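You operate a simulated robot arm through the tools that you are given. There is no shell and no other tool. Be economical: measure what you need, move in short steps, check, and stop when the job is done.

The job below is to be done with a simulated robot arm. You get a single attempt, and the scene is never put back.

Task
Pack the yellow and pink balls in the teal tub and close it.
Fine: lay the lid on the dryer meanwhile; leave the third ball on the dryer.

The check looks at the end state, three seconds after you hand in, the way a careful person would. Anything else that was tipped, shoved, dropped, spilled or broken makes it a failure. A push-on lid holds only when it is set on centred and level and pressed home; a screw cap is set on level and turned clockwise until tight.

Robot
A 7-joint arm with a two-finger parallel gripper, fixed in place. Base frame: the origin is at the foot of the arm, x ahead of it, y to its left, z up; the work surface is at about z = 850. Readings come in mm, degrees, newtons and seconds.
With the tool pointing down near the work surface it reaches from about 300 to 700 mm from the base axis. Its first joint turns from -66.0 to 66.0 degrees. Payload 1.57 kg.
The TCP is the grasp point between the finger pads, 30 mm short of the fingertips. In the tool frame z runs along the fingers and y along their closing line. The gripper opens to 110 mm. The fingers are 24 mm wide and 12 mm thick; the gripper's body (48 by 112 mm) begins 78 mm behind the TCP.
Orientation is told as [roll, pitch, yaw] about the base's x, y, z axes, in that order, counted from this pose: with the fingers straight down and closing along the base's y, the tool's x points along the base's -x, its y along +y and its z along -z.

Tools
- The arm moves only by the tool nudge_tool. Its argument "motion" is a list that holds one entry, the list of rows, each a list of 7 numbers: the shift along the tool's x, y, z in mm, then the turn, a rotation vector about the tool's x, y, z in degrees, then the gripper command, from -1 (shut) to 1 (fully open), values between in proportion. In form: [[[dx, dy, dz, ax, ay, az, grip], ...]]. A call has 1 to 20 rows; each row shifts and turns the commanded pose from where the row before left it, along the tool's axes as they then stand. A row lasts 0.2 s, in which the tool goes at most 50 mm and 8.6 degrees; a call with a longer step from one row to the next is refused whole, and so is a gripper value outside its range. Where a pose cannot be reached the arm comes as near as it can. A force on the tool above 90 N (or 10 N above the force at the start of the call, whichever is more), or a blocked arm, ends the call early, and 0.2 s more pass. The fingers move at their own pace (about 108 mm/s each) and stop on an object; they squeeze with about 37 N. The grip force told is the motor's: it shows also when the fingers shut on nothing. Time passes only in rows, and 0.2 s behind the last, so rows that do not move let the fingers close. It gives the time, the measured TCP pose, the force on the tool (base axes), the opening and the grip force at its end, in the units of the frame above (readings bear some noise), with the torque about the TCP (base axes, N m) and any sound that the robot's microphone picked up.
- Cameras (640 x 400 px; columns grow to the right, rows downward): "scene" is fixed at [175.1, -394.5, 1421]; the picture's right is [0.71, -0.70, 0.00], its down [-0.30, -0.31, -0.90] and it looks along [0.63, 0.64, -0.43] (base axes); focal length 336 px, centre (320, 200). "wrist" rides on the gripper at [70, 16, -141] in the tool frame; the picture's right is [-0.23, 0.97, 0.00], its down [-0.86, -0.20, -0.48] and it looks along [-0.47, -0.11, 0.88] (tool axes); focal length 222 px, centre (320, 200).
- capture(camera): a new picture of that camera. The clock stands still meanwhile.
- pixel_to_xyz(camera, pixels): for up to 12 pixels [column, row] of the newest picture of that camera ("zoom" is the newest enlarged one), the place [x, y, z] in the base frame of the surface seen there, good to about 2 mm. The clock stands still meanwhile.
- close_up(camera, box): a new picture of the part [left, top, right, bottom] of that camera's present view, enlarged. The clock stands still meanwhile.
- close_job(): hands the job in; it is judged then, once.

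Work in short steps. Measure before you move; look again where a grasp or a placing could have gone wrong, and mend it. You have 80 turns and 34 pictures in all, those below and enlarged ones among them. Open the gripper and draw the arm clear of the work before you hand the job in, unless the task says otherwise; then end with one line.

The tools are called after "Emit:" as name(argument=value, ...) on one line, values as JSON. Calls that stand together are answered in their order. nudge_tool: Moves the arm, as the interface text tells. Its arguments: {"type":"object","properties":{"motion":{"type":"array","items":{"type":"array","items":{"type":"array","items":{"type":"number"}}}}},"required":["motion"]} The other tools are called the same way: capture (camera) takes a picture; pixel_to_xyz (camera, pixels) gives the place of the surface under pixels of a picture; close_up (camera, box) takes an enlarged picture of a part of a camera's view; close_job () hands the job in.

At the start:

```text
t: 0.0
tool_pos: [331.2, 150.8, 1248.6]
tool_rot: [0.0, 0.0, 0.0]
wrist_force: [-0.4, -0.4, -0.1]
ft_torque: [-0.01, 0.0, 0.05]
opening: 110.2
grasp_force: 0.1
```

scene: 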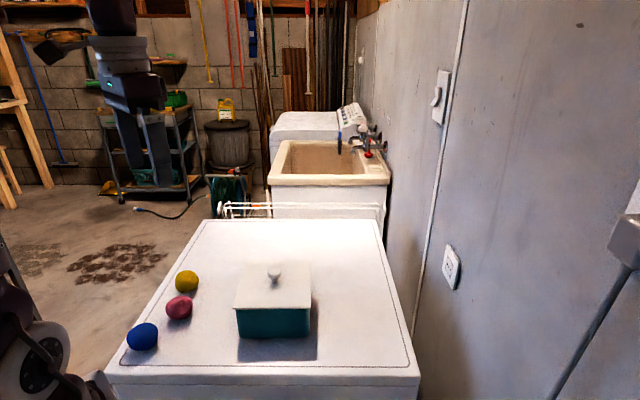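
wrist: 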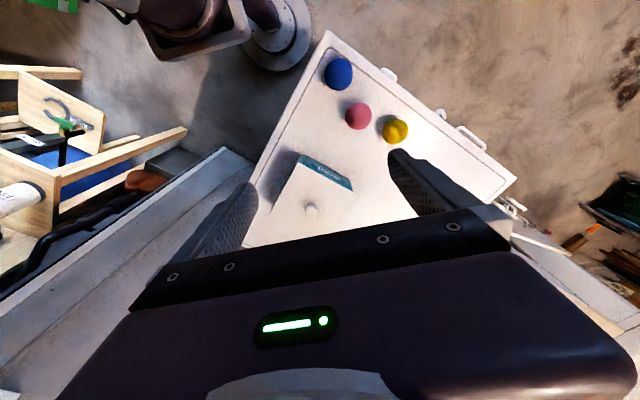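

The scene shows a teal tub with a white lid and knob at about (274,270), and balls at (187,281) yellow, (179,306) pink and (142,336) blue. I'll enlarge that region and then measure it.

Emit:
close_up(camera="scene", box=[100, 210, 420, 400])

Emit:
pixel_to_xyz(camera="scene", pixels=[[187, 277], [179, 302], [142, 332], [274, 269], [274, 279], [237, 307], [311, 308], [308, 268], [243, 266], [274, 325], [220, 340], [340, 300]])

```text
2.00 times, centred on (260, 305) of scene
```

zoom: 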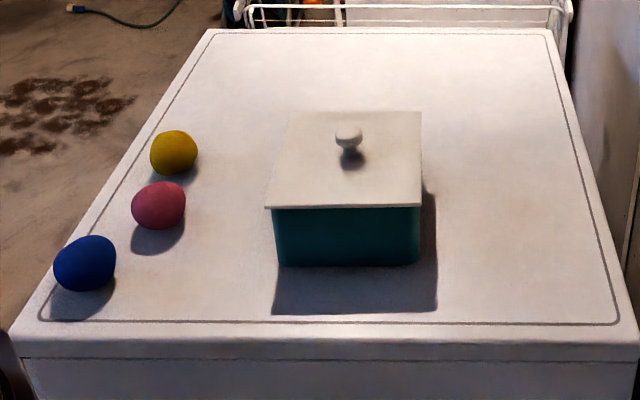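

```text
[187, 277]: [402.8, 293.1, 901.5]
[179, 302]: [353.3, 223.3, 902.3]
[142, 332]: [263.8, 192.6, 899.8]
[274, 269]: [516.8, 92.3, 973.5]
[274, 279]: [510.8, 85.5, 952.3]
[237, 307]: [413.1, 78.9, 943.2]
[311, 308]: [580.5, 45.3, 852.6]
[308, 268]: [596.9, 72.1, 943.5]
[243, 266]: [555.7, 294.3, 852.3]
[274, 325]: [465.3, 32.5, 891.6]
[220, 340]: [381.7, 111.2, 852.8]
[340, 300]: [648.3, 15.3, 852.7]
```

The lid is square, with zoom corners near (267,205), (419,203), (419,114) and (289,114) and the knob at (348,132). I'll measure the corners, the knob edges and the ball outlines.

Emit:
pixel_to_xyz(camera="zoom", pixels=[[269, 204], [418, 203], [418, 115], [291, 115], [348, 128], [337, 133], [360, 133], [348, 140], [282, 262], [414, 261], [348, 147], [345, 180]])

Emit:
pixel_to_xyz(camera="wrist", pixels=[[396, 129], [358, 116], [338, 73], [311, 207], [302, 156], [350, 188], [330, 225], [382, 129], [408, 131], [345, 116], [371, 116], [275, 210]])

Emit:
close_up(camera="wrist", box=[230, 40, 430, 250])

```text
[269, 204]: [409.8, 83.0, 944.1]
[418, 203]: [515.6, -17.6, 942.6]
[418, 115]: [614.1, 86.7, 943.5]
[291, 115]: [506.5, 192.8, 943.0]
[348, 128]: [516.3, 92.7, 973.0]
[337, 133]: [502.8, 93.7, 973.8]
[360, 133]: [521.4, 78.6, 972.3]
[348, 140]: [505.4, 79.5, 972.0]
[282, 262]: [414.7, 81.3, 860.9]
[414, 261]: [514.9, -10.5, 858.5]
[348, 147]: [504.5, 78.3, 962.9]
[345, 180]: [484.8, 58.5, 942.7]
```

```text
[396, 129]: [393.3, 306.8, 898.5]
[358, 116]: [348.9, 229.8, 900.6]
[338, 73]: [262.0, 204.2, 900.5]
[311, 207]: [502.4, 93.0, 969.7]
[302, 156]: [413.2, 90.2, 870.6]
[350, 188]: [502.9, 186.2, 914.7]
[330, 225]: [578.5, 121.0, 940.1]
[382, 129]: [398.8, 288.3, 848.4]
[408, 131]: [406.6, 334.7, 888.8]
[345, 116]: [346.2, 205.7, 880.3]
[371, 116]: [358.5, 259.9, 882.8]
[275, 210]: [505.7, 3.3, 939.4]
```

```text
1.90 times, centred on (330, 145) of wrist
```

zoom: 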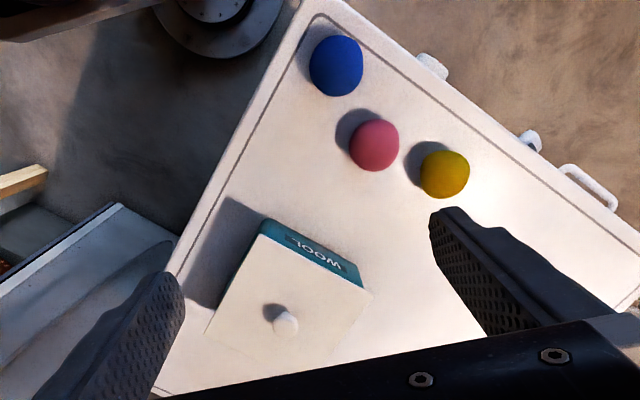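

Lid corners are about (410,83), (516,-18), (614,87) and (506,193). That makes it 146 mm square, centred at (512,86) with its edges at about 45°. The knob is centred at (512,86) with its top at z≈973. I'll move above the knob with the gripper partly open.

Emit:
nudge_tool(motion=[[[-25.8, -9.3, 27, 0, 0, 0, 0.2], [-25.8, -9.3, 27, 0, 0, 0, 0.2], [-25.8, -9.3, 27, 0, 0, 0, 0.2], [-25.8, -9.3, 27, 0, 0, 0, 0.2], [-25.8, -9.3, 27, 0, 0, 0, 0.2], [-25.8, -9.3, 27, 0, 0, 0, 0.2], [-25.8, -9.3, 27, 0, 0, 0, 0.2], [0, 0, 0, 0, 0, 0, 0.2]]])

Emit:
capture(camera="wrist")

Emit:
pixel_to_xyz(camera="scene", pixels=[[206, 226], [370, 226], [404, 365], [125, 362], [230, 250], [215, 270]])

```text
t: 1.8
tool_pos: [514.7, 86.1, 1061.5]
tool_rot: [0.0, 0.0, 0.1]
wrist_force: [0.6, 0.2, -0.4]
ft_torque: [-0.04, 0.0, 0.01]
opening: 66.1
grasp_force: 0.1
```

```text
29 pictures are left
```

wrist: 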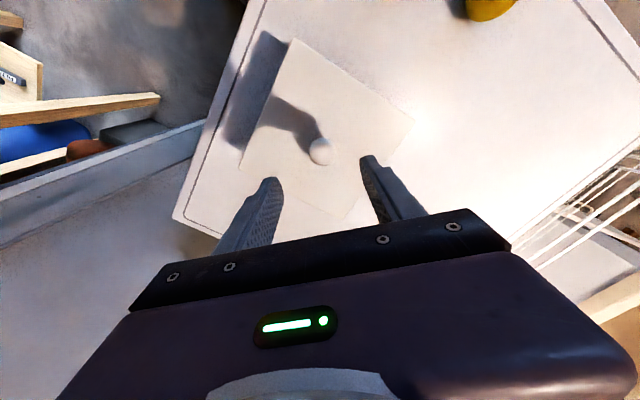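

```text
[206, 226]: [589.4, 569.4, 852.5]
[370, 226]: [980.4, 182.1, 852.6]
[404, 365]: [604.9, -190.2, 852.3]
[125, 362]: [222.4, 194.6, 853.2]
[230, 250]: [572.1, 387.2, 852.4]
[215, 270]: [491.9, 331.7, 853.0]
```

The wrist view shows the knob at (320,152) between the fingers. I'll refine the knob and lid measurements from here.

Emit:
pixel_to_xyz(camera="wrist", pixels=[[310, 151], [331, 151], [320, 140], [320, 162], [320, 151], [293, 41], [411, 117], [244, 170], [342, 218]])

```text
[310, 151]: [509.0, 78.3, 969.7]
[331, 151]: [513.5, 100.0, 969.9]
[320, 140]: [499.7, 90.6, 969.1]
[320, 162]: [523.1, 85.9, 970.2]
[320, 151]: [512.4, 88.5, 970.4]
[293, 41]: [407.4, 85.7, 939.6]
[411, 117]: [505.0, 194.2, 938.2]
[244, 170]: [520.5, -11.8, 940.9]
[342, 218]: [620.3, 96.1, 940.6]
```

The knob centre is about (512,88), with the lid top at z≈942. I'll descend to TCP z≈979, which puts the tips at 949, and close.

Emit:
nudge_tool(motion=[[[1.3, 1, 27, 0, 0, 0, 0.2], [1.2, 0.9, 27, 0, 0, 0, 0.2], [0, 0, 18, 0, 0, 0, 0.2], [0, 0, 10, 0, 0, 0, 0.2], [0, 0, 0, 0, 0, 0, 0.2], [0, 0, 0, 0, 0, 0, -0.5], [0, 0, 0, 0, 0, 0, -1], [0, 0, 0, 0, 0, 0, -1], [0, 0, 0, 0, 0, 0, -1]]])

```text
t: 3.8
tool_pos: [510.9, 88.5, 979.0]
tool_rot: [0.0, 0.0, 0.1]
wrist_force: [0.5, -0.4, -0.4]
ft_torque: [-0.02, -0.02, 0.01]
opening: 28.0
grasp_force: 36.6
heard: snap
```

The knob is gripped at 28 mm opening. I'll lift slowly.

Emit:
nudge_tool(motion=[[[0, 0, -4, 0, 0, 0, -1], [0, 0, -6, 0, 0, 0, -1], [0, 0, -10, 0, 0, 0, -1], [0, 0, -15, 0, 0, 0, -1], [0, 0, -20, 0, 0, 0, -1], [0, 0, 0, 0, 0, 0, -1]]])

Emit:
capture(camera="scene")

```text
t: 5.2
tool_pos: [510.9, 88.2, 1034.4]
tool_rot: [0.0, 0.0, 0.1]
wrist_force: [0.1, -0.1, 0.3]
ft_torque: [0.03, 0.0, 0.01]
opening: 0.3
grasp_force: 21.2
```

```text
28 pictures are left
```

scene: 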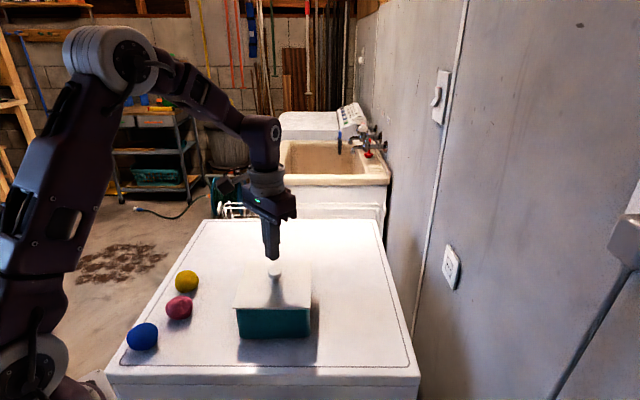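

The grip slipped off and the lid stayed on the tub. I'll look closely at the lid and knob before trying again.

Emit:
close_up(camera="scene", box=[220, 240, 330, 350])

```text
3.64 times, centred on (275, 295) of scene
```

zoom: 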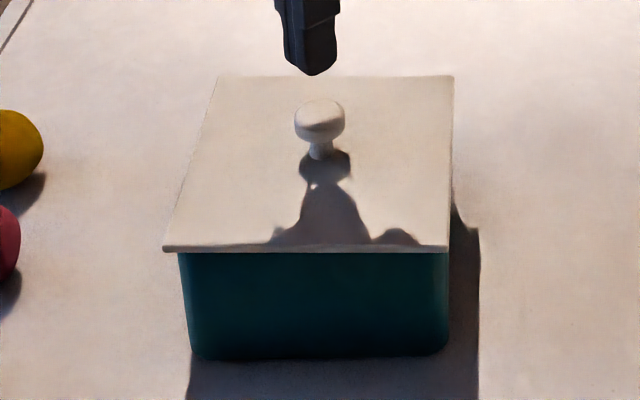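

The knob is an intact mushroom shape, and the lid is seated tightly. I'll regrip slightly lower, then pull in very small steps and watch the force.

Emit:
nudge_tool(motion=[[[0, 0, 0, 0, 0, 0, 0], [0, 0, 0, 0, 0, 0, 0], [0, 0, 25, 0, 0, 0, 0], [0, 0, 25, 0, 0, 0, 0], [0, 0, 8, 0, 0, 0, 0], [0, 0, 0, 0, 0, 0, -1], [0, 0, 0, 0, 0, 0, -1], [0, 0, 0, 0, 0, 0, -1], [0, 0, -1, 0, 0, 0, -1], [0, 0, -1, 0, 0, 0, -1]]])

```text
t: 7.4
tool_pos: [511.0, 88.1, 977.0]
tool_rot: [0.1, 0.0, -0.1]
wrist_force: [-0.7, -0.3, 0.8]
ft_torque: [-0.02, 0.0, 0.01]
opening: 28.2
grasp_force: 36.9
```

The grip holds at 28.2 mm with almost no force yet. I'll keep pulling in small steps.

Emit:
nudge_tool(motion=[[[0, 0, -1, 0, 0, 0, -1], [0, 0, -1, 0, 0, 0, -1]]])

```text
t: 8.0
tool_pos: [510.7, 88.2, 979.9]
tool_rot: [0.0, 0.0, 0.0]
wrist_force: [-0.3, -0.4, 0.2]
ft_torque: [0.0, 0.02, -0.01]
opening: 28.2
grasp_force: 37.3
```

There is still no resistance. I'll rise a little more and look at whether the lid is moving.

Emit:
nudge_tool(motion=[[[0, 0, -1, 0, 0, 0, -1], [0, 0, -1, 0, 0, 0, -1], [0, 0, -1, 0, 0, 0, -1], [0, 0, -1, 0, 0, 0, -1]]])

Emit:
close_up(camera="scene", box=[220, 240, 330, 350])

```text
t: 9.0
tool_pos: [509.6, 87.5, 984.0]
tool_rot: [0.0, 0.0, 0.0]
wrist_force: [-0.6, -0.5, -0.6]
ft_torque: [0.0, -0.02, -0.03]
opening: 28.3
grasp_force: 37.1
```

```text
3.64 times, centred on (275, 295) of scene
```

zoom: 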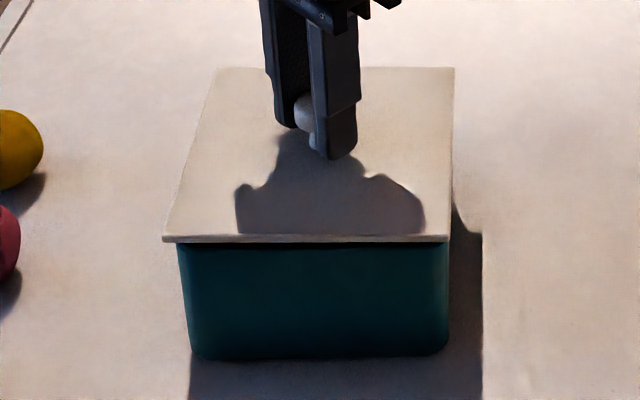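

The lid's front edge moved up from zoom row 252 to 242, so it is coming up with the gripper. I'll keep rising gently.

Emit:
nudge_tool(motion=[[[0, 0, -1.5, 0, 0, 0, -1], [0, 0, -1.5, 0, 0, 0, -1], [0, 0, -1.5, 0, 0, 0, -1], [0, 0, -1.5, 0, 0, 0, -1], [0, 0, -1.5, 0, 0, 0, -1], [0, 0, -1.5, 0, 0, 0, -1], [0, 0, -1.5, 0, 0, 0, -1], [0, 0, -1.5, 0, 0, 0, -1]]])

Emit:
close_up(camera="scene", box=[220, 240, 330, 350])

```text
t: 10.8
tool_pos: [510.2, 87.9, 994.9]
tool_rot: [0.0, 0.0, 0.0]
wrist_force: [0.0, 0.0, -0.7]
ft_torque: [0.0, 0.02, 0.03]
opening: 28.2
grasp_force: 36.9
```

```text
3.64 times, centred on (275, 295) of scene
```

zoom: 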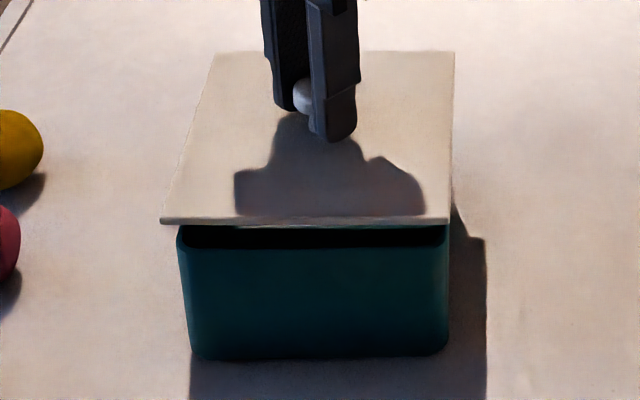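

The lid is clear of the tub rim. I'll raise it to z≈1025 and carry it gently toward the free area around (580,272).

Emit:
nudge_tool(motion=[[[0, 0, -3, 0, 0, 0, -1], [0, 0, -5, 0, 0, 0, -1], [0, 0, -6, 0, 0, 0, -1], [0, 0, -6, 0, 0, 0, -1], [0, 0, -6, 0, 0, 0, -1], [0, 0, -4, 0, 0, 0, -1], [-2, 5, 0, 0, 0, 0, -1], [-4, 10, 0, 0, 0, 0, -1], [-5.4, 14, 0, 0, 0, 0, -1], [-5.4, 14, 0, 0, 0, 0, -1], [-5.4, 14, 0, 0, 0, 0, -1], [-5.4, 14, 0, 0, 0, 0, -1], [-5.4, 14, 0, 0, 0, 0, -1], [-5.4, 14, 0, 0, 0, 0, -1], [-5.4, 14, 0, 0, 0, 0, -1], [-5.4, 14, 0, 0, 0, 0, -1], [-5.4, 14, 0, 0, 0, 0, -1], [-5.4, 14, 0, 0, 0, 0, -1], [-5.4, 14, 0, 0, 0, 0, -1], [-5.4, 14, 0, 0, 0, 0, -1]]])

Emit:
capture(camera="scene")

```text
t: 15.0
tool_pos: [583.8, 272.2, 1025.2]
tool_rot: [0.0, 0.0, 0.1]
wrist_force: [0.0, 0.6, -0.3]
ft_torque: [0.03, -0.01, 0.02]
opening: 28.2
grasp_force: 37.3
```

```text
24 pictures are left
```

scene: 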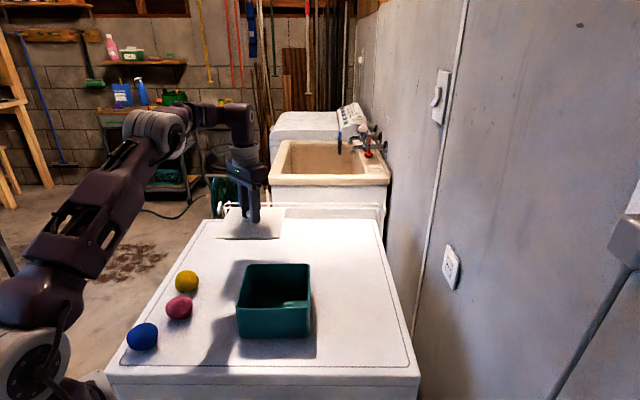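

The lid is held over free space and the tub stands open and empty. I'll lower to z≈915 and look.

Emit:
nudge_tool(motion=[[[0, 0, 5, 0, 0, 0, -1], [0, 0, 10, 0, 0, 0, -1], [0, 0, 12, 0, 0, 0, -1], [0, 0, 12, 0, 0, 0, -1], [0, 0, 12, 0, 0, 0, -1], [0, 0, 12, 0, 0, 0, -1], [0, 0, 12, 0, 0, 0, -1], [0, 0, 12, 0, 0, 0, -1], [0, 0, 12, 0, 0, 0, -1], [0, 0, 6, 0, 0, 0, -1], [0, 0, 3, 0, 0, 0, -1]]])

Emit:
close_up(camera="scene", box=[190, 190, 310, 280])

```text
t: 17.4
tool_pos: [580.5, 270.2, 917.2]
tool_rot: [0.0, 0.0, 0.0]
wrist_force: [-0.7, 0.2, -0.3]
ft_torque: [0.0, -0.01, -0.01]
opening: 28.5
grasp_force: 37.4
```

```text
4.44 times, centred on (250, 235) of scene
```

zoom: 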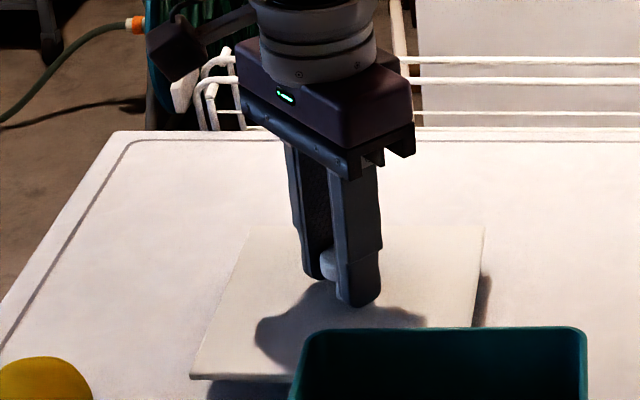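

The lid is level, with roughly 20 mm left to go. I'll lower in 2 mm steps until there is contact.

Emit:
nudge_tool(motion=[[[0, 0, 2, 0, 0, 0, -1], [0, 0, 2, 0, 0, 0, -1], [0, 0, 2, 0, 0, 0, -1], [0, 0, 2, 0, 0, 0, -1], [0, 0, 2, 0, 0, 0, -1], [0, 0, 2, 0, 0, 0, -1], [0, 0, 2, 0, 0, 0, -1]]])

```text
t: 19.0
tool_pos: [581.4, 271.5, 904.6]
tool_rot: [0.1, 0.1, 0.1]
wrist_force: [-0.4, 0.1, 0.5]
ft_torque: [-0.01, 0.02, -0.02]
opening: 28.2
grasp_force: 37.1
```

No contact yet, so I'll continue in 1 mm steps.

Emit:
nudge_tool(motion=[[[0, 0, 1, 0, 0, 0, -1], [0, 0, 1, 0, 0, 0, -1], [0, 0, 1, 0, 0, 0, -1], [0, 0, 1, 0, 0, 0, -1], [0, 0, 1, 0, 0, 0, -1]]])

Emit:
close_up(camera="scene", box=[190, 190, 310, 280])

```text
t: 20.2
tool_pos: [581.5, 271.2, 900.3]
tool_rot: [0.1, -0.2, 0.2]
wrist_force: [-6.7, -1.0, 33.9]
ft_torque: [-0.06, 0.43, 0.05]
opening: 28.2
grasp_force: 37.3
```

```text
4.44 times, centred on (250, 235) of scene
```

zoom: 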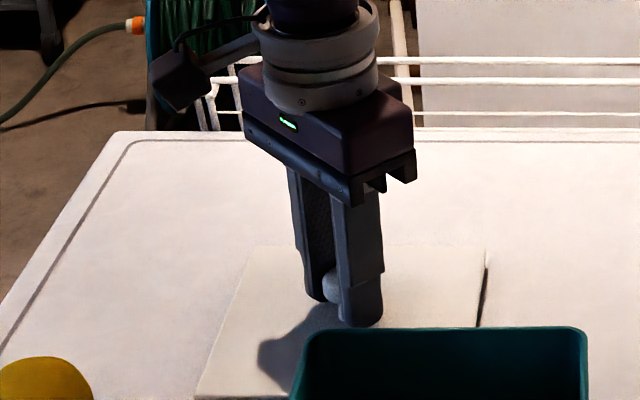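

Contact reads 34 N, so the lid is resting at TCP z≈900 on a plug about 10 mm deep. I'll relieve the pressure, open, and rise.

Emit:
nudge_tool(motion=[[[0, 0, -0.8, 0, 0, 0, -1], [0, 0, 0, 0, 0, 0, -0.4], [0, 0, 0, 0, 0, 0, 0], [0, 0, 0, 0, 0, 0, 0], [0, 0, -10, 0, 0, 0, 0], [0, 0, -30, 0, 0, 0, 0], [0, 0, -40, 0, 0, 0, 0], [0, 0, -40, 0, 0, 0, 0.3]]])

Emit:
capture(camera="wrist")

```text
t: 22.0
tool_pos: [580.6, 272.4, 1020.9]
tool_rot: [0.0, 0.0, 0.0]
wrist_force: [0.2, -0.3, 0.3]
ft_torque: [0.02, 0.03, 0.04]
opening: 71.4
grasp_force: 0.0
```

```text
21 pictures are left
```

wrist: 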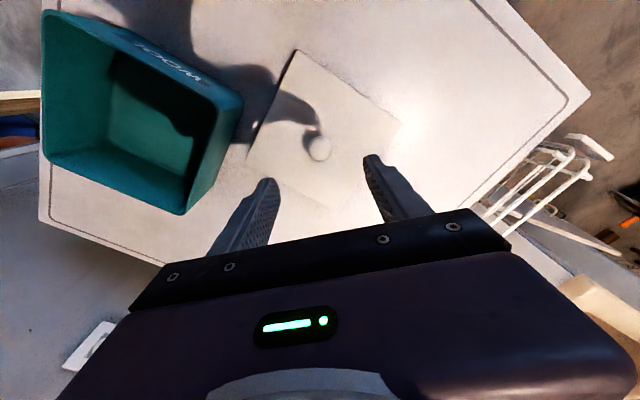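

The lid is resting flat on the dryer. Ray geometry puts yellow at about (407,312) and pink at about (355,240). I'll move above yellow and turn the yaw to +45° so the fingers close across the line between the balls.

Emit:
nudge_tool(motion=[[[35, 8, 0, 0, 0, 0, 0.5], [35, 8, 0, 0, 0, 0, 0.5], [35, 8, 0, 0, 0, 0, 0.5], [35, 8, 0, 0, 0, 0, 0.5], [34, 8, 0, 0, 0, 0, 0.5], [0, 0, 0, 0, 0, -7.5, 0.5], [0, 0, 0, 0, 0, -7.5, 0.5], [0, 0, 0, 0, 0, -7.5, 0.5], [0, 0, 0, 0, 0, -7.5, 0.5], [0, 0, 0, 0, 0, -7.5, 0.5], [0, 0, 0, 0, 0, -7.5, 0.5], [0, 0, 0, 0, 0, 0, 0.5]]])

Emit:
capture(camera="wrist")

```text
t: 24.6
tool_pos: [407.0, 311.4, 1020.9]
tool_rot: [0.1, 0.0, 45.1]
wrist_force: [-0.8, -1.0, 0.9]
ft_torque: [0.01, 0.0, 0.01]
opening: 82.3
grasp_force: 0.1
```

```text
20 pictures are left
```

wrist: 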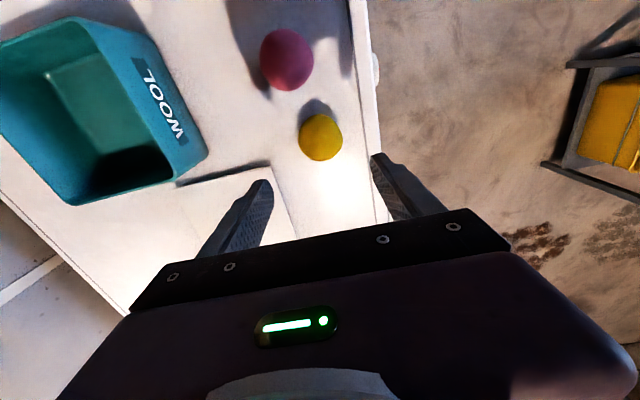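

Yellow is at (320,138) and pink at (286,60). I'll measure the edges of both balls and the tub rim.

Emit:
pixel_to_xyz(camera="wrist", pixels=[[320, 138], [301, 138], [339, 138], [320, 118], [320, 157], [286, 60], [262, 60], [311, 60], [287, 86], [207, 153], [80, 198], [133, 30]])

```text
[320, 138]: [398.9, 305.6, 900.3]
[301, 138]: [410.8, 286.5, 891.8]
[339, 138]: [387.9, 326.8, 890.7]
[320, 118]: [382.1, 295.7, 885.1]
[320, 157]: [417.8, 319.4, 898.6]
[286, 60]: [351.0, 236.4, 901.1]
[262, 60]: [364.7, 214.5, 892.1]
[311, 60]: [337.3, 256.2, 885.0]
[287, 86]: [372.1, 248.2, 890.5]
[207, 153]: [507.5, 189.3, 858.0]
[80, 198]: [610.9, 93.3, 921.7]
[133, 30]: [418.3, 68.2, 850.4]
```

The ball centre works out to about (404,309,876), with a diameter near 50. I'll descend to TCP z≈886, which puts the tips at 856, and close.

Emit:
nudge_tool(motion=[[[3.8, 0.4, 30, 0, 0, 0, 0.5], [0, 0, 35, 0, 0, 0, 0.5], [0, 0, 35, 0, 0, 0, 0.5], [0, 0, 25, 0, 0, 0, 0.5], [0, 0, 10, 0, 0, 0, 0.5], [0, 0, 0, 0, 0, 0, 0.5], [0, 0, 0, 0, 0, 0, 0], [0, 0, 0, 0, 0, 0, -0.5], [0, 0, 0, 0, 0, 0, -1], [0, 0, 0, 0, 0, 0, -1], [0, 0, 0, 0, 0, 0, -1]]])

```text
t: 27.0
tool_pos: [404.0, 307.0, 885.9]
tool_rot: [0.0, 0.0, 45.1]
wrist_force: [-0.6, 0.2, 0.2]
ft_torque: [-0.03, -0.02, 0.0]
opening: 50.8
grasp_force: 36.9
```

The ball is gripped at 50.8 mm. I'll lift gently and carry it to a point above the tub.

Emit:
nudge_tool(motion=[[[0, 0, -3, 0, 0, 0, -1], [0, 0, -8, 0, 0, 0, -1], [0, 0, -20, 0, 0, 0, -1], [0, 0, -25, 0, 0, 0, -1], [0, 0, -25, 0, 0, 0, -1], [0, 0, -25, 0, 0, 0, -1], [0, 0, -20, 0, 0, 0, -1], [2, -10, 0, 0, 0, 0, -1], [4.2, -20, 0, 0, 0, 0, -1], [4.2, -20, 0, 0, 0, 0, -1], [4.2, -20, 0, 0, 0, 0, -1], [4.2, -20, 0, 0, 0, 0, -1], [4.2, -20, 0, 0, 0, 0, -1], [4.2, -20, 0, 0, 0, 0, -1], [4.2, -20, 0, 0, 0, 0, -1], [4.2, -20, 0, 0, 0, 0, -1], [4.2, -20, 0, 0, 0, 0, -1], [4.2, -20, 0, 0, 0, 0, -1], [4.2, -21, 0, 0, 0, 0, -1], [0, 0, 0, 0, 0, 0, -1]]])

Emit:
capture(camera="scene")

Emit:
capture(camera="wrist")

```text
t: 31.2
tool_pos: [535.9, 110.4, 1011.5]
tool_rot: [0.0, 0.0, 45.1]
wrist_force: [0.9, -0.3, 0.0]
ft_torque: [0.0, -0.01, 0.02]
opening: 48.9
grasp_force: 36.6
```

```text
19 pictures are left
```

scene: 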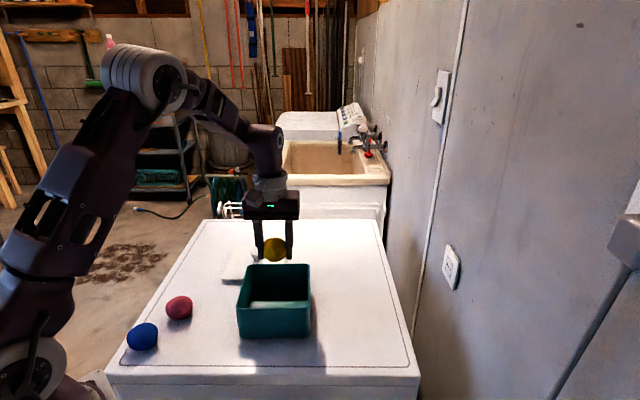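

```text
18 pictures are left
```

wrist: 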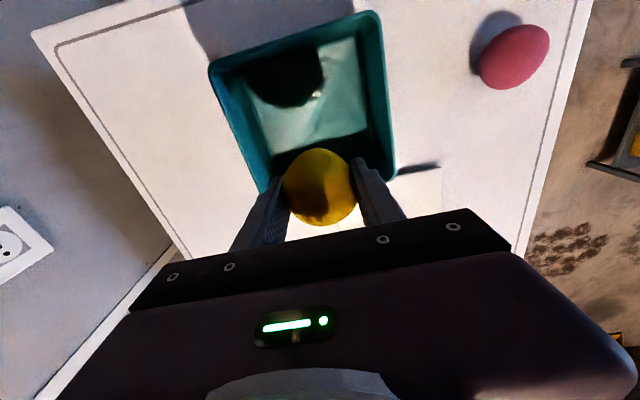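

Yellow is held above the tub's back half. I'll measure the rim to fix the tub's exact position and angle.

Emit:
pixel_to_xyz(camera="scene", pixels=[[239, 308], [310, 308], [309, 266], [247, 266], [274, 310], [311, 285], [243, 285], [274, 306], [270, 280]])

Emit:
pixel_to_xyz(camera="wrist", pixels=[[213, 63], [373, 14], [291, 37], [238, 125], [386, 95], [394, 160], [290, 80], [300, 38]])

Emit:
close_up(camera="scene", box=[220, 230, 330, 350])

```text
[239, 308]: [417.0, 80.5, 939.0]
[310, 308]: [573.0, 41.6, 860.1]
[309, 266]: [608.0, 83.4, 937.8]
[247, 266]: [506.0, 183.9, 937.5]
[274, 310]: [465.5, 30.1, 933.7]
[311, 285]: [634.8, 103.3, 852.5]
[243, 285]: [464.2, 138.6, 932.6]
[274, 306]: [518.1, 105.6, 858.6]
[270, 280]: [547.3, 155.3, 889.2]
```

```text
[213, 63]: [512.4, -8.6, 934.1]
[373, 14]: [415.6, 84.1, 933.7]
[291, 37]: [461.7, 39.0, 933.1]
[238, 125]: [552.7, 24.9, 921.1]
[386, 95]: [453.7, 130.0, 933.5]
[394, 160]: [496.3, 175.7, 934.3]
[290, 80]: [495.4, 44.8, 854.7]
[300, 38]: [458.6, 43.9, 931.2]
```

```text
3.33 times, centred on (275, 290) of scene
```

zoom: 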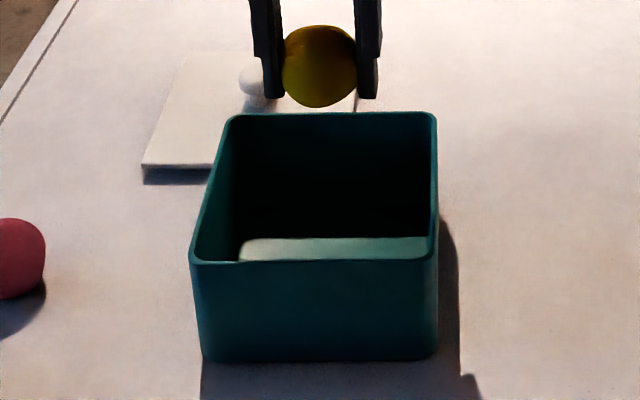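

The rim centre is at (511,86), consistent with the original knob position, and the floor is at about z 857. I'll shift 5 mm toward the centre, lower to z≈896, release and rise.

Emit:
nudge_tool(motion=[[[5, 0, 10, 0, 0, 0, -1], [0, 0, 20, 0, 0, 0, -1], [0, 0, 20, 0, 0, 0, -1], [0, 0, 20, 0, 0, 0, -1], [0, 0, 20, 0, 0, 0, -1], [0, 0, 15, 0, 0, 0, -1], [0, 0, 7, 0, 0, 0, -1], [0, 0, 3, 0, 0, 0, -1], [0, 0, 0, 0, 0, 0, -1]]])

```text
t: 33.2
tool_pos: [531.2, 106.3, 896.7]
tool_rot: [0.1, 0.0, 45.1]
wrist_force: [0.6, 0.4, 0.2]
ft_torque: [0.01, -0.02, 0.02]
opening: 48.8
grasp_force: 37.1
```

No contact yet, and the ball is about 4 mm above the tub floor. I'll release slowly and rise.

Emit:
nudge_tool(motion=[[[0, 0, 3, 0, 0, 0, -1], [0, 0, 0, 0, 0, 0, 0], [0, 0, 0, 0, 0, 0, 0.2], [0, 0, 0, 0, 0, 0, 0.2], [0, 0, -15, 0, 0, 0, 0.2], [0, 0, -30, 0, 0, 0, 0.2], [0, 0, -40, 0, 0, 0, 0.2], [0, 0, -40, 0, 0, 0, 0.2], [0, 0, 0, 0, 0, 0, 0.2]]])

Emit:
capture(camera="wrist")

```text
t: 35.2
tool_pos: [530.7, 106.6, 1018.7]
tool_rot: [0.0, -0.1, 45.0]
wrist_force: [-0.4, -0.5, -0.1]
ft_torque: [0.01, 0.01, 0.02]
opening: 66.0
grasp_force: 0.1
```

```text
16 pictures are left
```

wrist: 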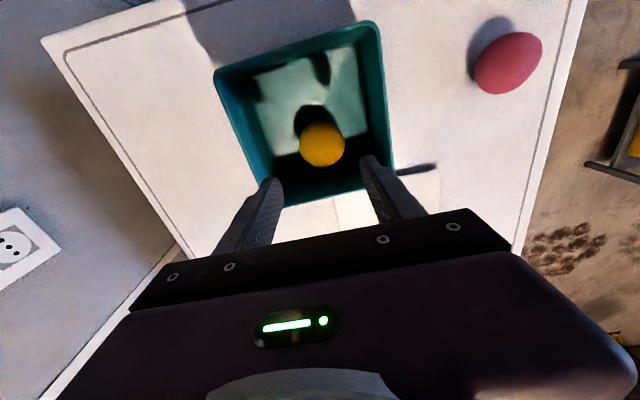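

Yellow rests in the tub at (322,145). Next I'll move above pink at about (353,236).

Emit:
nudge_tool(motion=[[[4.3, 27, 0, 0, 0, 0, 0.5], [4.3, 27, 0, 0, 0, 0, 0.5], [4.3, 27, 0, 0, 0, 0, 0.5], [4.3, 27, 0, 0, 0, 0, 0.5], [4.3, 27, 0, 0, 0, 0, 0.5], [4.3, 27, 0, 0, 0, 0, 0.5], [4.3, 27, 0, 0, 0, 0, 0.5], [4.3, 27, 0, 0, 0, 0, 0.5], [0, 0, 0, 0, 0, 0, 0.5]]])

Emit:
capture(camera="wrist")

Emit:
pixel_to_xyz(camera="wrist", pixels=[[320, 140], [300, 140], [340, 140], [320, 120], [320, 160]])

```text
t: 37.2
tool_pos: [354.6, 234.9, 1017.9]
tool_rot: [0.0, 0.0, 45.0]
wrist_force: [-0.4, 0.6, 0.6]
ft_torque: [0.01, -0.02, -0.01]
opening: 82.6
grasp_force: 0.0
```

```text
15 pictures are left
```

wrist: 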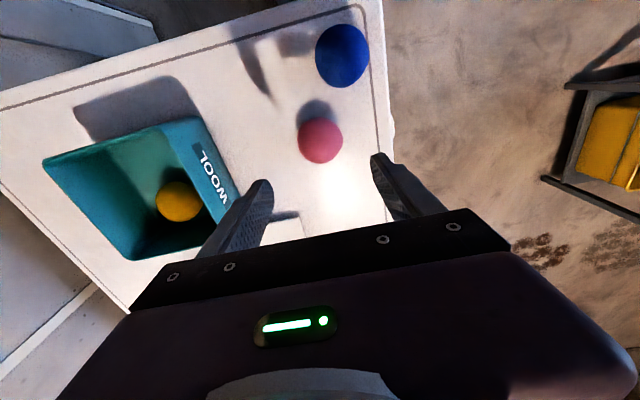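

```text
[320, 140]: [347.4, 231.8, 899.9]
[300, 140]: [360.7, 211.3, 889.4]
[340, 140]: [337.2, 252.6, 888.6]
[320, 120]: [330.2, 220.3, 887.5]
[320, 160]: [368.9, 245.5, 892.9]
```

The pink centre is at about (352.4,235). I'll descend to z≈886 and grip.

Emit:
nudge_tool(motion=[[[1.6, 1.6, 30, 0, 0, 0, 0.5], [0, 0, 35, 0, 0, 0, 0.5], [0, 0, 35, 0, 0, 0, 0.5], [0, 0, 22, 0, 0, 0, 0.5], [0, 0, 10, 0, 0, 0, 0.5], [0, 0, 0, 0, 0, 0, 0.5], [0, 0, 0, 0, 0, 0, 0], [0, 0, 0, 0, 0, 0, -0.5], [0, 0, 0, 0, 0, 0, -1], [0, 0, 0, 0, 0, 0, -1], [0, 0, 0, 0, 0, 0, -1]]])

```text
t: 39.6
tool_pos: [350.0, 235.1, 885.3]
tool_rot: [0.0, 0.0, 45.0]
wrist_force: [-0.1, -0.6, 0.6]
ft_torque: [0.02, -0.01, 0.01]
opening: 53.2
grasp_force: 36.9
```

Pink is gripped at 53 mm. I'll lift and carry it to the tub's front half, around (490,64).

Emit:
nudge_tool(motion=[[[0, 0, -3, 0, 0, 0, -1], [0, 0, -8, 0, 0, 0, -1], [0, 0, -20, 0, 0, 0, -1], [0, 0, -25, 0, 0, 0, -1], [0, 0, -25, 0, 0, 0, -1], [0, 0, -25, 0, 0, 0, -1], [0, 0, -20, 0, 0, 0, -1], [1, -10, 0, 0, 0, 0, -1], [2, -20, 0, 0, 0, 0, -1], [2, -20, 0, 0, 0, 0, -1], [2, -20, 0, 0, 0, 0, -1], [2, -20, 0, 0, 0, 0, -1], [2, -20, 0, 0, 0, 0, -1], [2, -20, 0, 0, 0, 0, -1], [2, -20, 0, 0, 0, 0, -1], [2, -20, 0, 0, 0, 0, -1], [2, -20, 0, 0, 0, 0, -1], [2, -20, 0, 0, 0, 0, -1], [1, -10, 0, 0, 0, 0, -1], [0, 0, 0, 0, 0, 0, -1]]])

Emit:
capture(camera="scene")

Emit:
capture(camera="wrist")

```text
t: 43.8
tool_pos: [490.0, 63.0, 1011.9]
tool_rot: [0.0, 0.0, 45.0]
wrist_force: [0.1, 0.4, -0.9]
ft_torque: [-0.01, 0.01, 0.01]
opening: 52.2
grasp_force: 37.2
```

```text
14 pictures are left
```

scene: 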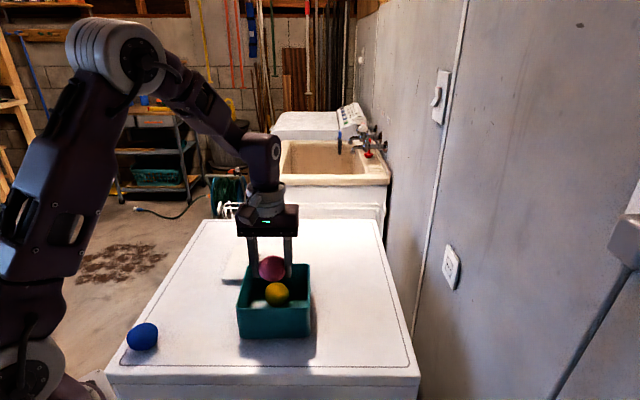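

```text
13 pictures are left
```

wrist: 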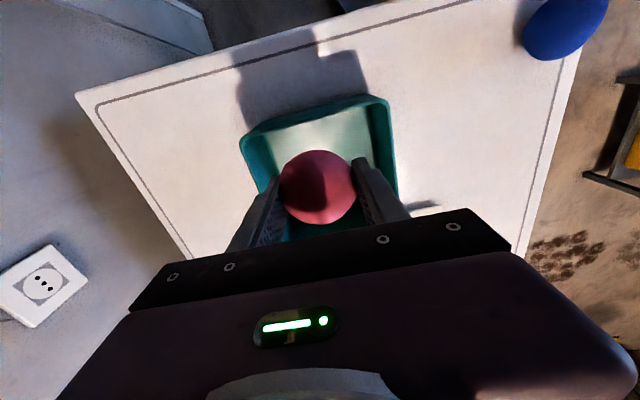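

Yellow in the tub appears at (277,293) in the scene view. I'll measure it to see whether it has rolled.

Emit:
pixel_to_xyz(camera="scene", pixels=[[277, 293], [277, 285], [267, 293], [287, 293], [277, 303]])

Emit:
close_up(camera="scene", box=[225, 240, 325, 345])

```text
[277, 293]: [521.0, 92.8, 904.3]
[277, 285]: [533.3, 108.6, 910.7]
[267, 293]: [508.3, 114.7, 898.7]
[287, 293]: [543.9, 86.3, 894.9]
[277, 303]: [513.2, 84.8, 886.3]
```

```text
3.81 times, centred on (275, 292) of scene
```

zoom: 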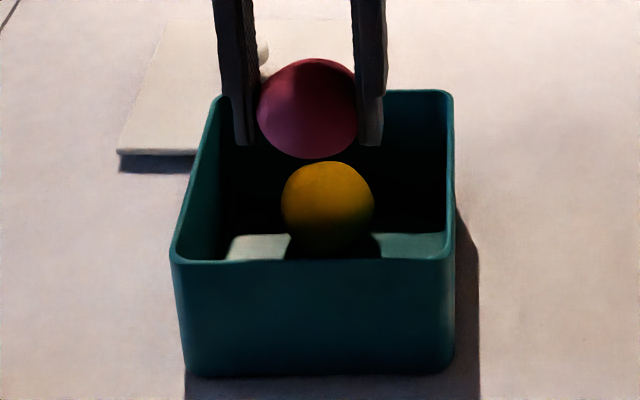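

Yellow sits still at about (532,108), leaving about 62 mm centre spacing for pink. I'll lower pink, release and rise.

Emit:
nudge_tool(motion=[[[0, 0, 10, 0, 0, 0, -1], [0, 0, 20, 0, 0, 0, -1], [0, 0, 20, 0, 0, 0, -1], [0, 0, 20, 0, 0, 0, -1], [0, 0, 20, 0, 0, 0, -1], [0, 0, 15, 0, 0, 0, -1], [0, 0, 7, 0, 0, 0, -1], [0, 0, 4, 0, 0, 0, -1], [0, 0, 0, 0, 0, 0, -1], [0, 0, 0, 0, 0, 0, 0], [0, 0, 0, 0, 0, 0, 0.2], [0, 0, 0, 0, 0, 0, 0.2], [0, 0, -15, 0, 0, 0, 0.2], [0, 0, -30, 0, 0, 0, 0.2], [0, 0, -40, 0, 0, 0, 0.2], [0, 0, -40, 0, 0, 0, 0.2], [0, 0, 0, 0, 0, 0, 0.2]]])

Emit:
capture(camera="wrist")

```text
t: 47.4
tool_pos: [489.9, 62.9, 1018.7]
tool_rot: [0.0, 0.0, 45.0]
wrist_force: [-0.4, -0.7, 0.0]
ft_torque: [-0.01, 0.0, 0.0]
opening: 65.9
grasp_force: 0.0
```

```text
11 pictures are left
```

wrist: 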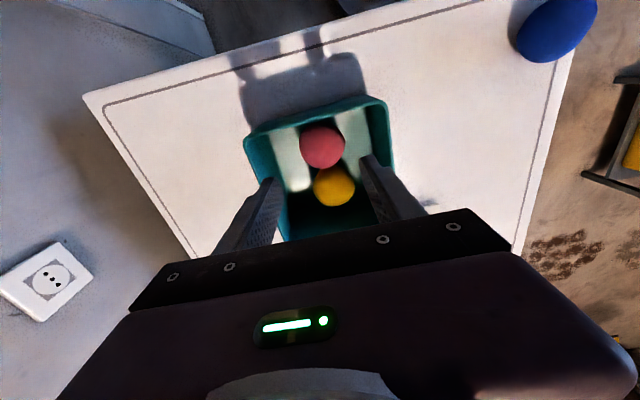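

Both balls are in the tub. I'll turn back to yaw 0 and go above the lid's knob at about (581,272).

Emit:
nudge_tool(motion=[[[0, 0, 0, 0, 0, 7.5, 0], [0, 0, 0, 0, 0, 7.5, 0], [0, 0, 0, 0, 0, 7.5, 0], [0, 0, 0, 0, 0, 7.5, 0], [0, 0, 0, 0, 0, 7.5, 0], [0, 0, 0, 0, 0, 7.5, 0], [-13, 29.9, 0, 0, 0, 0, 0], [-13, 29.9, 0, 0, 0, 0, 0], [-13, 29.9, 0, 0, 0, 0, 0], [-13, 29.9, 0, 0, 0, 0, 0], [-13, 29.9, 0, 0, 0, 0, 0], [-13, 29.9, 0, 0, 0, 0, 0], [-13, 29.9, 0, 0, 0, 0, 0], [0, 0, 0, 0, 0, 0, 0]]])

Emit:
capture(camera="wrist")

Emit:
pixel_to_xyz(camera="wrist", pixels=[[309, 148], [330, 148], [320, 138], [320, 158], [320, 148]])

```text
t: 50.4
tool_pos: [582.4, 273.5, 1020.7]
tool_rot: [0.0, 0.1, 0.1]
wrist_force: [0.9, -1.0, 0.3]
ft_torque: [0.03, 0.05, 0.01]
opening: 55.0
grasp_force: 0.2
```

```text
10 pictures are left
```

wrist: 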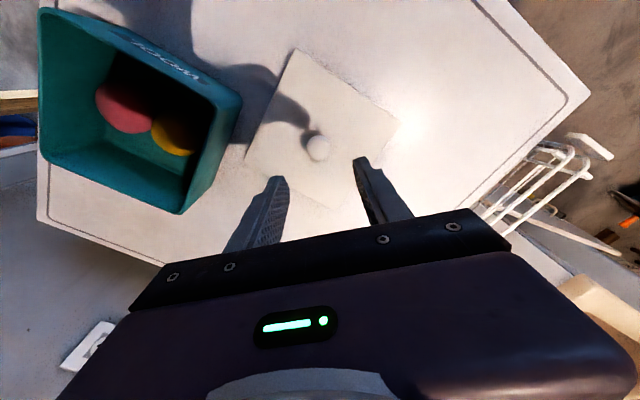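

```text
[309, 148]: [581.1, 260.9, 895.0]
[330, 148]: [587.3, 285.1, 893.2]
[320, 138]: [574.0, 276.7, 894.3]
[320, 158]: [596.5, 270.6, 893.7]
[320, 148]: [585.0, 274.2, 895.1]
```

The knob is at about (583,273). I'll descend to z≈901, grip, and lift slowly.

Emit:
nudge_tool(motion=[[[0, -0.7, 30, 0, 0, 0, 0], [0, 0, 30, 0, 0, 0, 0], [0, 0, 30, 0, 0, 0, 0], [0, 0, 20, 0, 0, 0, 0], [0, 0, 9.5, 0, 0, 0, 0], [0, 0, 0, 0, 0, 0, 0], [0, 0, 0, 0, 0, 0, -0.7], [0, 0, 0, 0, 0, 0, -1], [0, 0, 0, 0, 0, 0, -1], [0, 0, 0, 0, 0, 0, -1], [0, 0, -1, 0, 0, 0, -1], [0, 0, -1, 0, 0, 0, -1], [0, 0, -1, 0, 0, 0, -1], [0, 0, -1.5, 0, 0, 0, -1], [0, 0, -2, 0, 0, 0, -1], [0, 0, -2, 0, 0, 0, -1]]])

```text
t: 53.8
tool_pos: [582.3, 273.4, 910.6]
tool_rot: [-0.1, -0.1, 0.0]
wrist_force: [-0.2, 0.1, -1.0]
ft_torque: [0.05, 0.02, 0.02]
opening: 28.4
grasp_force: 37.5
```

It's gripped at 28.4 mm. I'll lift gently to z≈1025.

Emit:
nudge_tool(motion=[[[0, 0, -3, 0, 0, 0, -1], [0, 0, -5, 0, 0, 0, -1], [0, 0, -7, 0, 0, 0, -1], [0, 0, -10, 0, 0, 0, -1], [0, 0, -10, 0, 0, 0, -1], [0, 0, -12, 0, 0, 0, -1], [0, 0, -12, 0, 0, 0, -1], [0, 0, -12, 0, 0, 0, -1], [0, 0, -12, 0, 0, 0, -1], [0, 0, -12, 0, 0, 0, -1], [0, 0, -10, 0, 0, 0, -1], [0, 0, -6, 0, 0, 0, -1], [0, 0, -3, 0, 0, 0, -1], [0, 0, 0, 0, 0, 0, -1]]])

Emit:
nudge_tool(motion=[[[2, -5, 0, 0, 0, 0, -1], [4, -10, 0, 0, 0, 0, -1], [5.4, -14, 0, 0, 0, 0, -1], [5.4, -14, 0, 0, 0, 0, -1], [5.4, -14, 0, 0, 0, 0, -1], [5.4, -14, 0, 0, 0, 0, -1], [5.4, -14, 0, 0, 0, 0, -1], [5.4, -14, 0, 0, 0, 0, -1], [5.4, -14, 0, 0, 0, 0, -1], [5.4, -14, 0, 0, 0, 0, -1], [5.4, -14, 0, 0, 0, 0, -1], [5.4, -14, 0, 0, 0, 0, -1], [5.4, -14, 0, 0, 0, 0, -1], [4, -11, 0, 0, 0, 0, -1], [2, -5, 0, 0, 0, 0, -1], [0, 0, 0, 0, 0, 0, -1], [0, 0, 0, 0, 0, 0, -1]]])

Emit:
close_up(camera="scene", box=[200, 210, 340, 350])

```text
t: 56.8
tool_pos: [581.9, 273.0, 1023.5]
tool_rot: [0.0, 0.1, 0.0]
wrist_force: [-0.6, 0.7, -1.2]
ft_torque: [0.03, 0.03, 0.01]
opening: 28.4
grasp_force: 37.4
```

```text
t: 60.4
tool_pos: [510.8, 88.7, 1024.5]
tool_rot: [0.0, -0.1, 0.0]
wrist_force: [-0.2, 0.1, -0.4]
ft_torque: [0.02, 0.03, 0.0]
opening: 28.3
grasp_force: 37.1
```

```text
2.86 times, centred on (270, 280) of scene
```

zoom: 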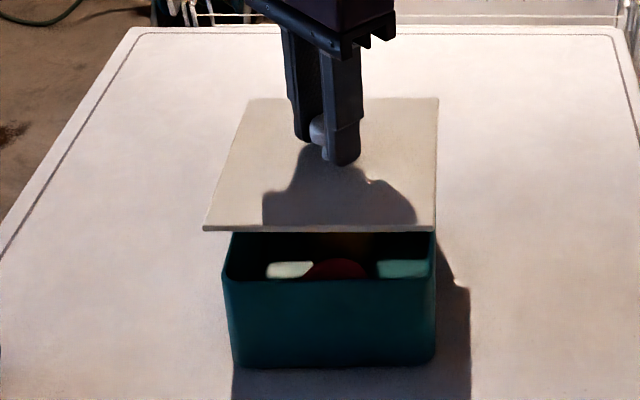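

The lid is level above the tub, with zoom corners at (206,226), (433,227), (437,101) and (250,101). I'll measure the corners and the tub's front rim to align them.

Emit:
pixel_to_xyz(camera="zoom", pixels=[[208, 226], [431, 227], [436, 102], [252, 102], [226, 277], [433, 277], [320, 226], [280, 227], [400, 227], [280, 282], [400, 282], [224, 200]])

```text
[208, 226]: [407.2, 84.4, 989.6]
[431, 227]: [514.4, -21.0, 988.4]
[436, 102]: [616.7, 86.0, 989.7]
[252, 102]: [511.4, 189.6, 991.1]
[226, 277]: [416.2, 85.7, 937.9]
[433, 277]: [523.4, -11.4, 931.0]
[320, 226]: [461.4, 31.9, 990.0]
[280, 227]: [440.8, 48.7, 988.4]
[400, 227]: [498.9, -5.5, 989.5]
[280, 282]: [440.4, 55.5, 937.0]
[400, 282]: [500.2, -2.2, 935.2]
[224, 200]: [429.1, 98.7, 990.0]
```

The lid centre is at about (512,85), with its angle matching the tub within 1°, so it is aligned within measurement error. I'll lower to just about plug entry at z≈988.

Emit:
nudge_tool(motion=[[[0, 0, 4, 0, 0, 0, -1], [0, 0, 7, 0, 0, 0, -1], [0, 0, 8, 0, 0, 0, -1], [0, 0, 7, 0, 0, 0, -1], [0, 0, 5, 0, 0, 0, -1], [0, 0, 3, 0, 0, 0, -1], [0, 0, 2, 0, 0, 0, -1], [0, 0, 0, 0, 0, 0, -1]]])

Emit:
close_up(camera="scene", box=[215, 240, 335, 350])

```text
t: 62.2
tool_pos: [509.7, 88.1, 987.7]
tool_rot: [0.0, 0.1, 0.1]
wrist_force: [0.5, -0.5, -0.8]
ft_torque: [0.01, 0.01, -0.01]
opening: 28.0
grasp_force: 36.3
```

```text
3.64 times, centred on (275, 295) of scene
```

zoom: 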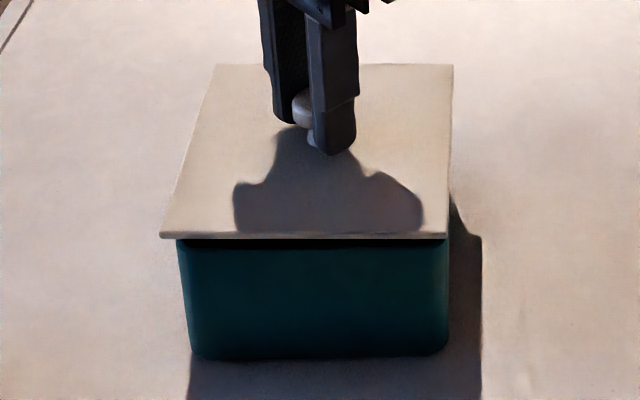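

Compared with the lid's position during removal (front edge 163–448), it now spans 160–447, about 1 mm too far left. I'll correct that by 1 mm and lower in 1 mm steps.

Emit:
nudge_tool(motion=[[[-0.7, -0.7, 0, 0, 0, 0, -1], [0, 0, 1, 0, 0, 0, -1], [0, 0, 1, 0, 0, 0, -1], [0, 0, 1, 0, 0, 0, -1], [0, 0, 1, 0, 0, 0, -1], [0, 0, 1, 0, 0, 0, -1]]])

```text
t: 63.6
tool_pos: [512.1, 87.3, 983.3]
tool_rot: [-0.1, 0.0, -0.1]
wrist_force: [-0.7, -0.5, -0.5]
ft_torque: [0.0, 0.04, 0.0]
opening: 28.4
grasp_force: 37.1
```

The plug went in with no resistance. I'll continue down.

Emit:
nudge_tool(motion=[[[0, 0, 1, 0, 0, 0, -1], [0, 0, 1, 0, 0, 0, -1], [0, 0, 1, 0, 0, 0, -1], [0, 0, 1, 0, 0, 0, -1], [0, 0, 1, 0, 0, 0, -1], [0, 0, 0, 0, 0, 0, -1]]])

```text
t: 65.0
tool_pos: [509.8, 87.8, 978.9]
tool_rot: [0.0, 0.0, -0.1]
wrist_force: [0.3, -0.4, -1.0]
ft_torque: [0.01, 0.03, -0.02]
opening: 28.6
grasp_force: 37.2
```

Still free. I'll keep going in 1 mm steps until it resists.

Emit:
nudge_tool(motion=[[[0, 0, 1, 0, 0, 0, -1], [0, 0, 1, 0, 0, 0, -1], [0, 0, 1, 0, 0, 0, -1]]])

Emit:
close_up(camera="scene", box=[220, 240, 330, 350])

```text
t: 65.8
tool_pos: [511.9, 86.8, 976.7]
tool_rot: [0.0, -0.1, 0.1]
wrist_force: [-7.6, 0.7, 31.8]
ft_torque: [0.01, 0.44, 0.01]
opening: 28.5
grasp_force: 37.0
```

```text
3.64 times, centred on (275, 295) of scene
```

zoom: 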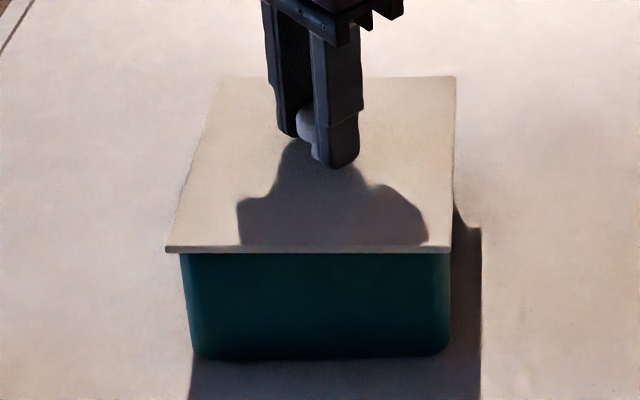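

The lid is seated with its front edge back at row 252 and 32 N of contact, but no snap was heard. I'll release, rise, close the fingers and press on the knob's top to push it home.

Emit:
nudge_tool(motion=[[[0, 0, -0.5, 0, 0, 0, -1], [0, 0, 0, 0, 0, 0, -0.3], [0, 0, 0, 0, 0, 0, 0], [0, 0, 0, 0, 0, 0, 0], [0, 0, -15, 0, 0, 0, 0], [0, 0, -25, 0, 0, 0, 0], [0, 0, 0, 0, 0, 0, -1], [0, 0, 0, 0, 0, 0, -1], [0, 0, 0, 0, 0, 0, -1], [0, 0, 0, 0, 0, 0, -1]]])

Emit:
nudge_tool(motion=[[[0, 0, 6, 0, 0, 0, -1], [0, 0, 3, 0, 0, 0, -1], [0, 0, 1.5, 0, 0, 0, -1], [0, 0, 1, 0, 0, 0, -1], [0, 0, 1, 0, 0, 0, -1]]])

```text
t: 68.0
tool_pos: [510.8, 85.9, 1014.7]
tool_rot: [0.0, 0.0, 0.0]
wrist_force: [-0.3, 0.0, 0.6]
ft_torque: [0.0, 0.01, 0.01]
opening: 0.1
grasp_force: 21.3
heard: snap
```

```text
t: 69.2
tool_pos: [510.2, 88.1, 1002.9]
tool_rot: [0.0, 0.0, 0.1]
wrist_force: [-0.3, -0.5, -0.2]
ft_torque: [0.0, 0.0, -0.01]
opening: 0.0
grasp_force: 21.2
```

A snap was heard during that move, but it could just be the fingers shutting. I'll go on and press down on the knob in small steps.

Emit:
nudge_tool(motion=[[[0, 0, 0.7, 0, 0, 0, -1], [0, 0, 0.7, 0, 0, 0, -1], [0, 0, 0.7, 0, 0, 0, -1], [0, 0, 0.7, 0, 0, 0, -1]]])

```text
t: 70.2
tool_pos: [509.9, 88.4, 1000.3]
tool_rot: [0.0, -0.1, 0.1]
wrist_force: [-5.4, 2.2, 18.2]
ft_torque: [0.02, 0.15, -0.06]
opening: 0.2
grasp_force: 21.4
```

Contact reads 18 N. I'll press further in 0.7 mm steps.

Emit:
nudge_tool(motion=[[[0, 0, 0.7, 0, 0, 0, -1], [0, 0, 0.7, 0, 0, 0, -1], [0, 0, 0.7, 0, 0, 0, -1]]])

```text
t: 71.0
tool_pos: [509.8, 88.2, 1000.0]
tool_rot: [0.0, -0.4, 0.1]
wrist_force: [-11.5, 1.8, 70.4]
ft_torque: [0.03, 0.46, -0.01]
opening: 0.0
grasp_force: 21.0
```

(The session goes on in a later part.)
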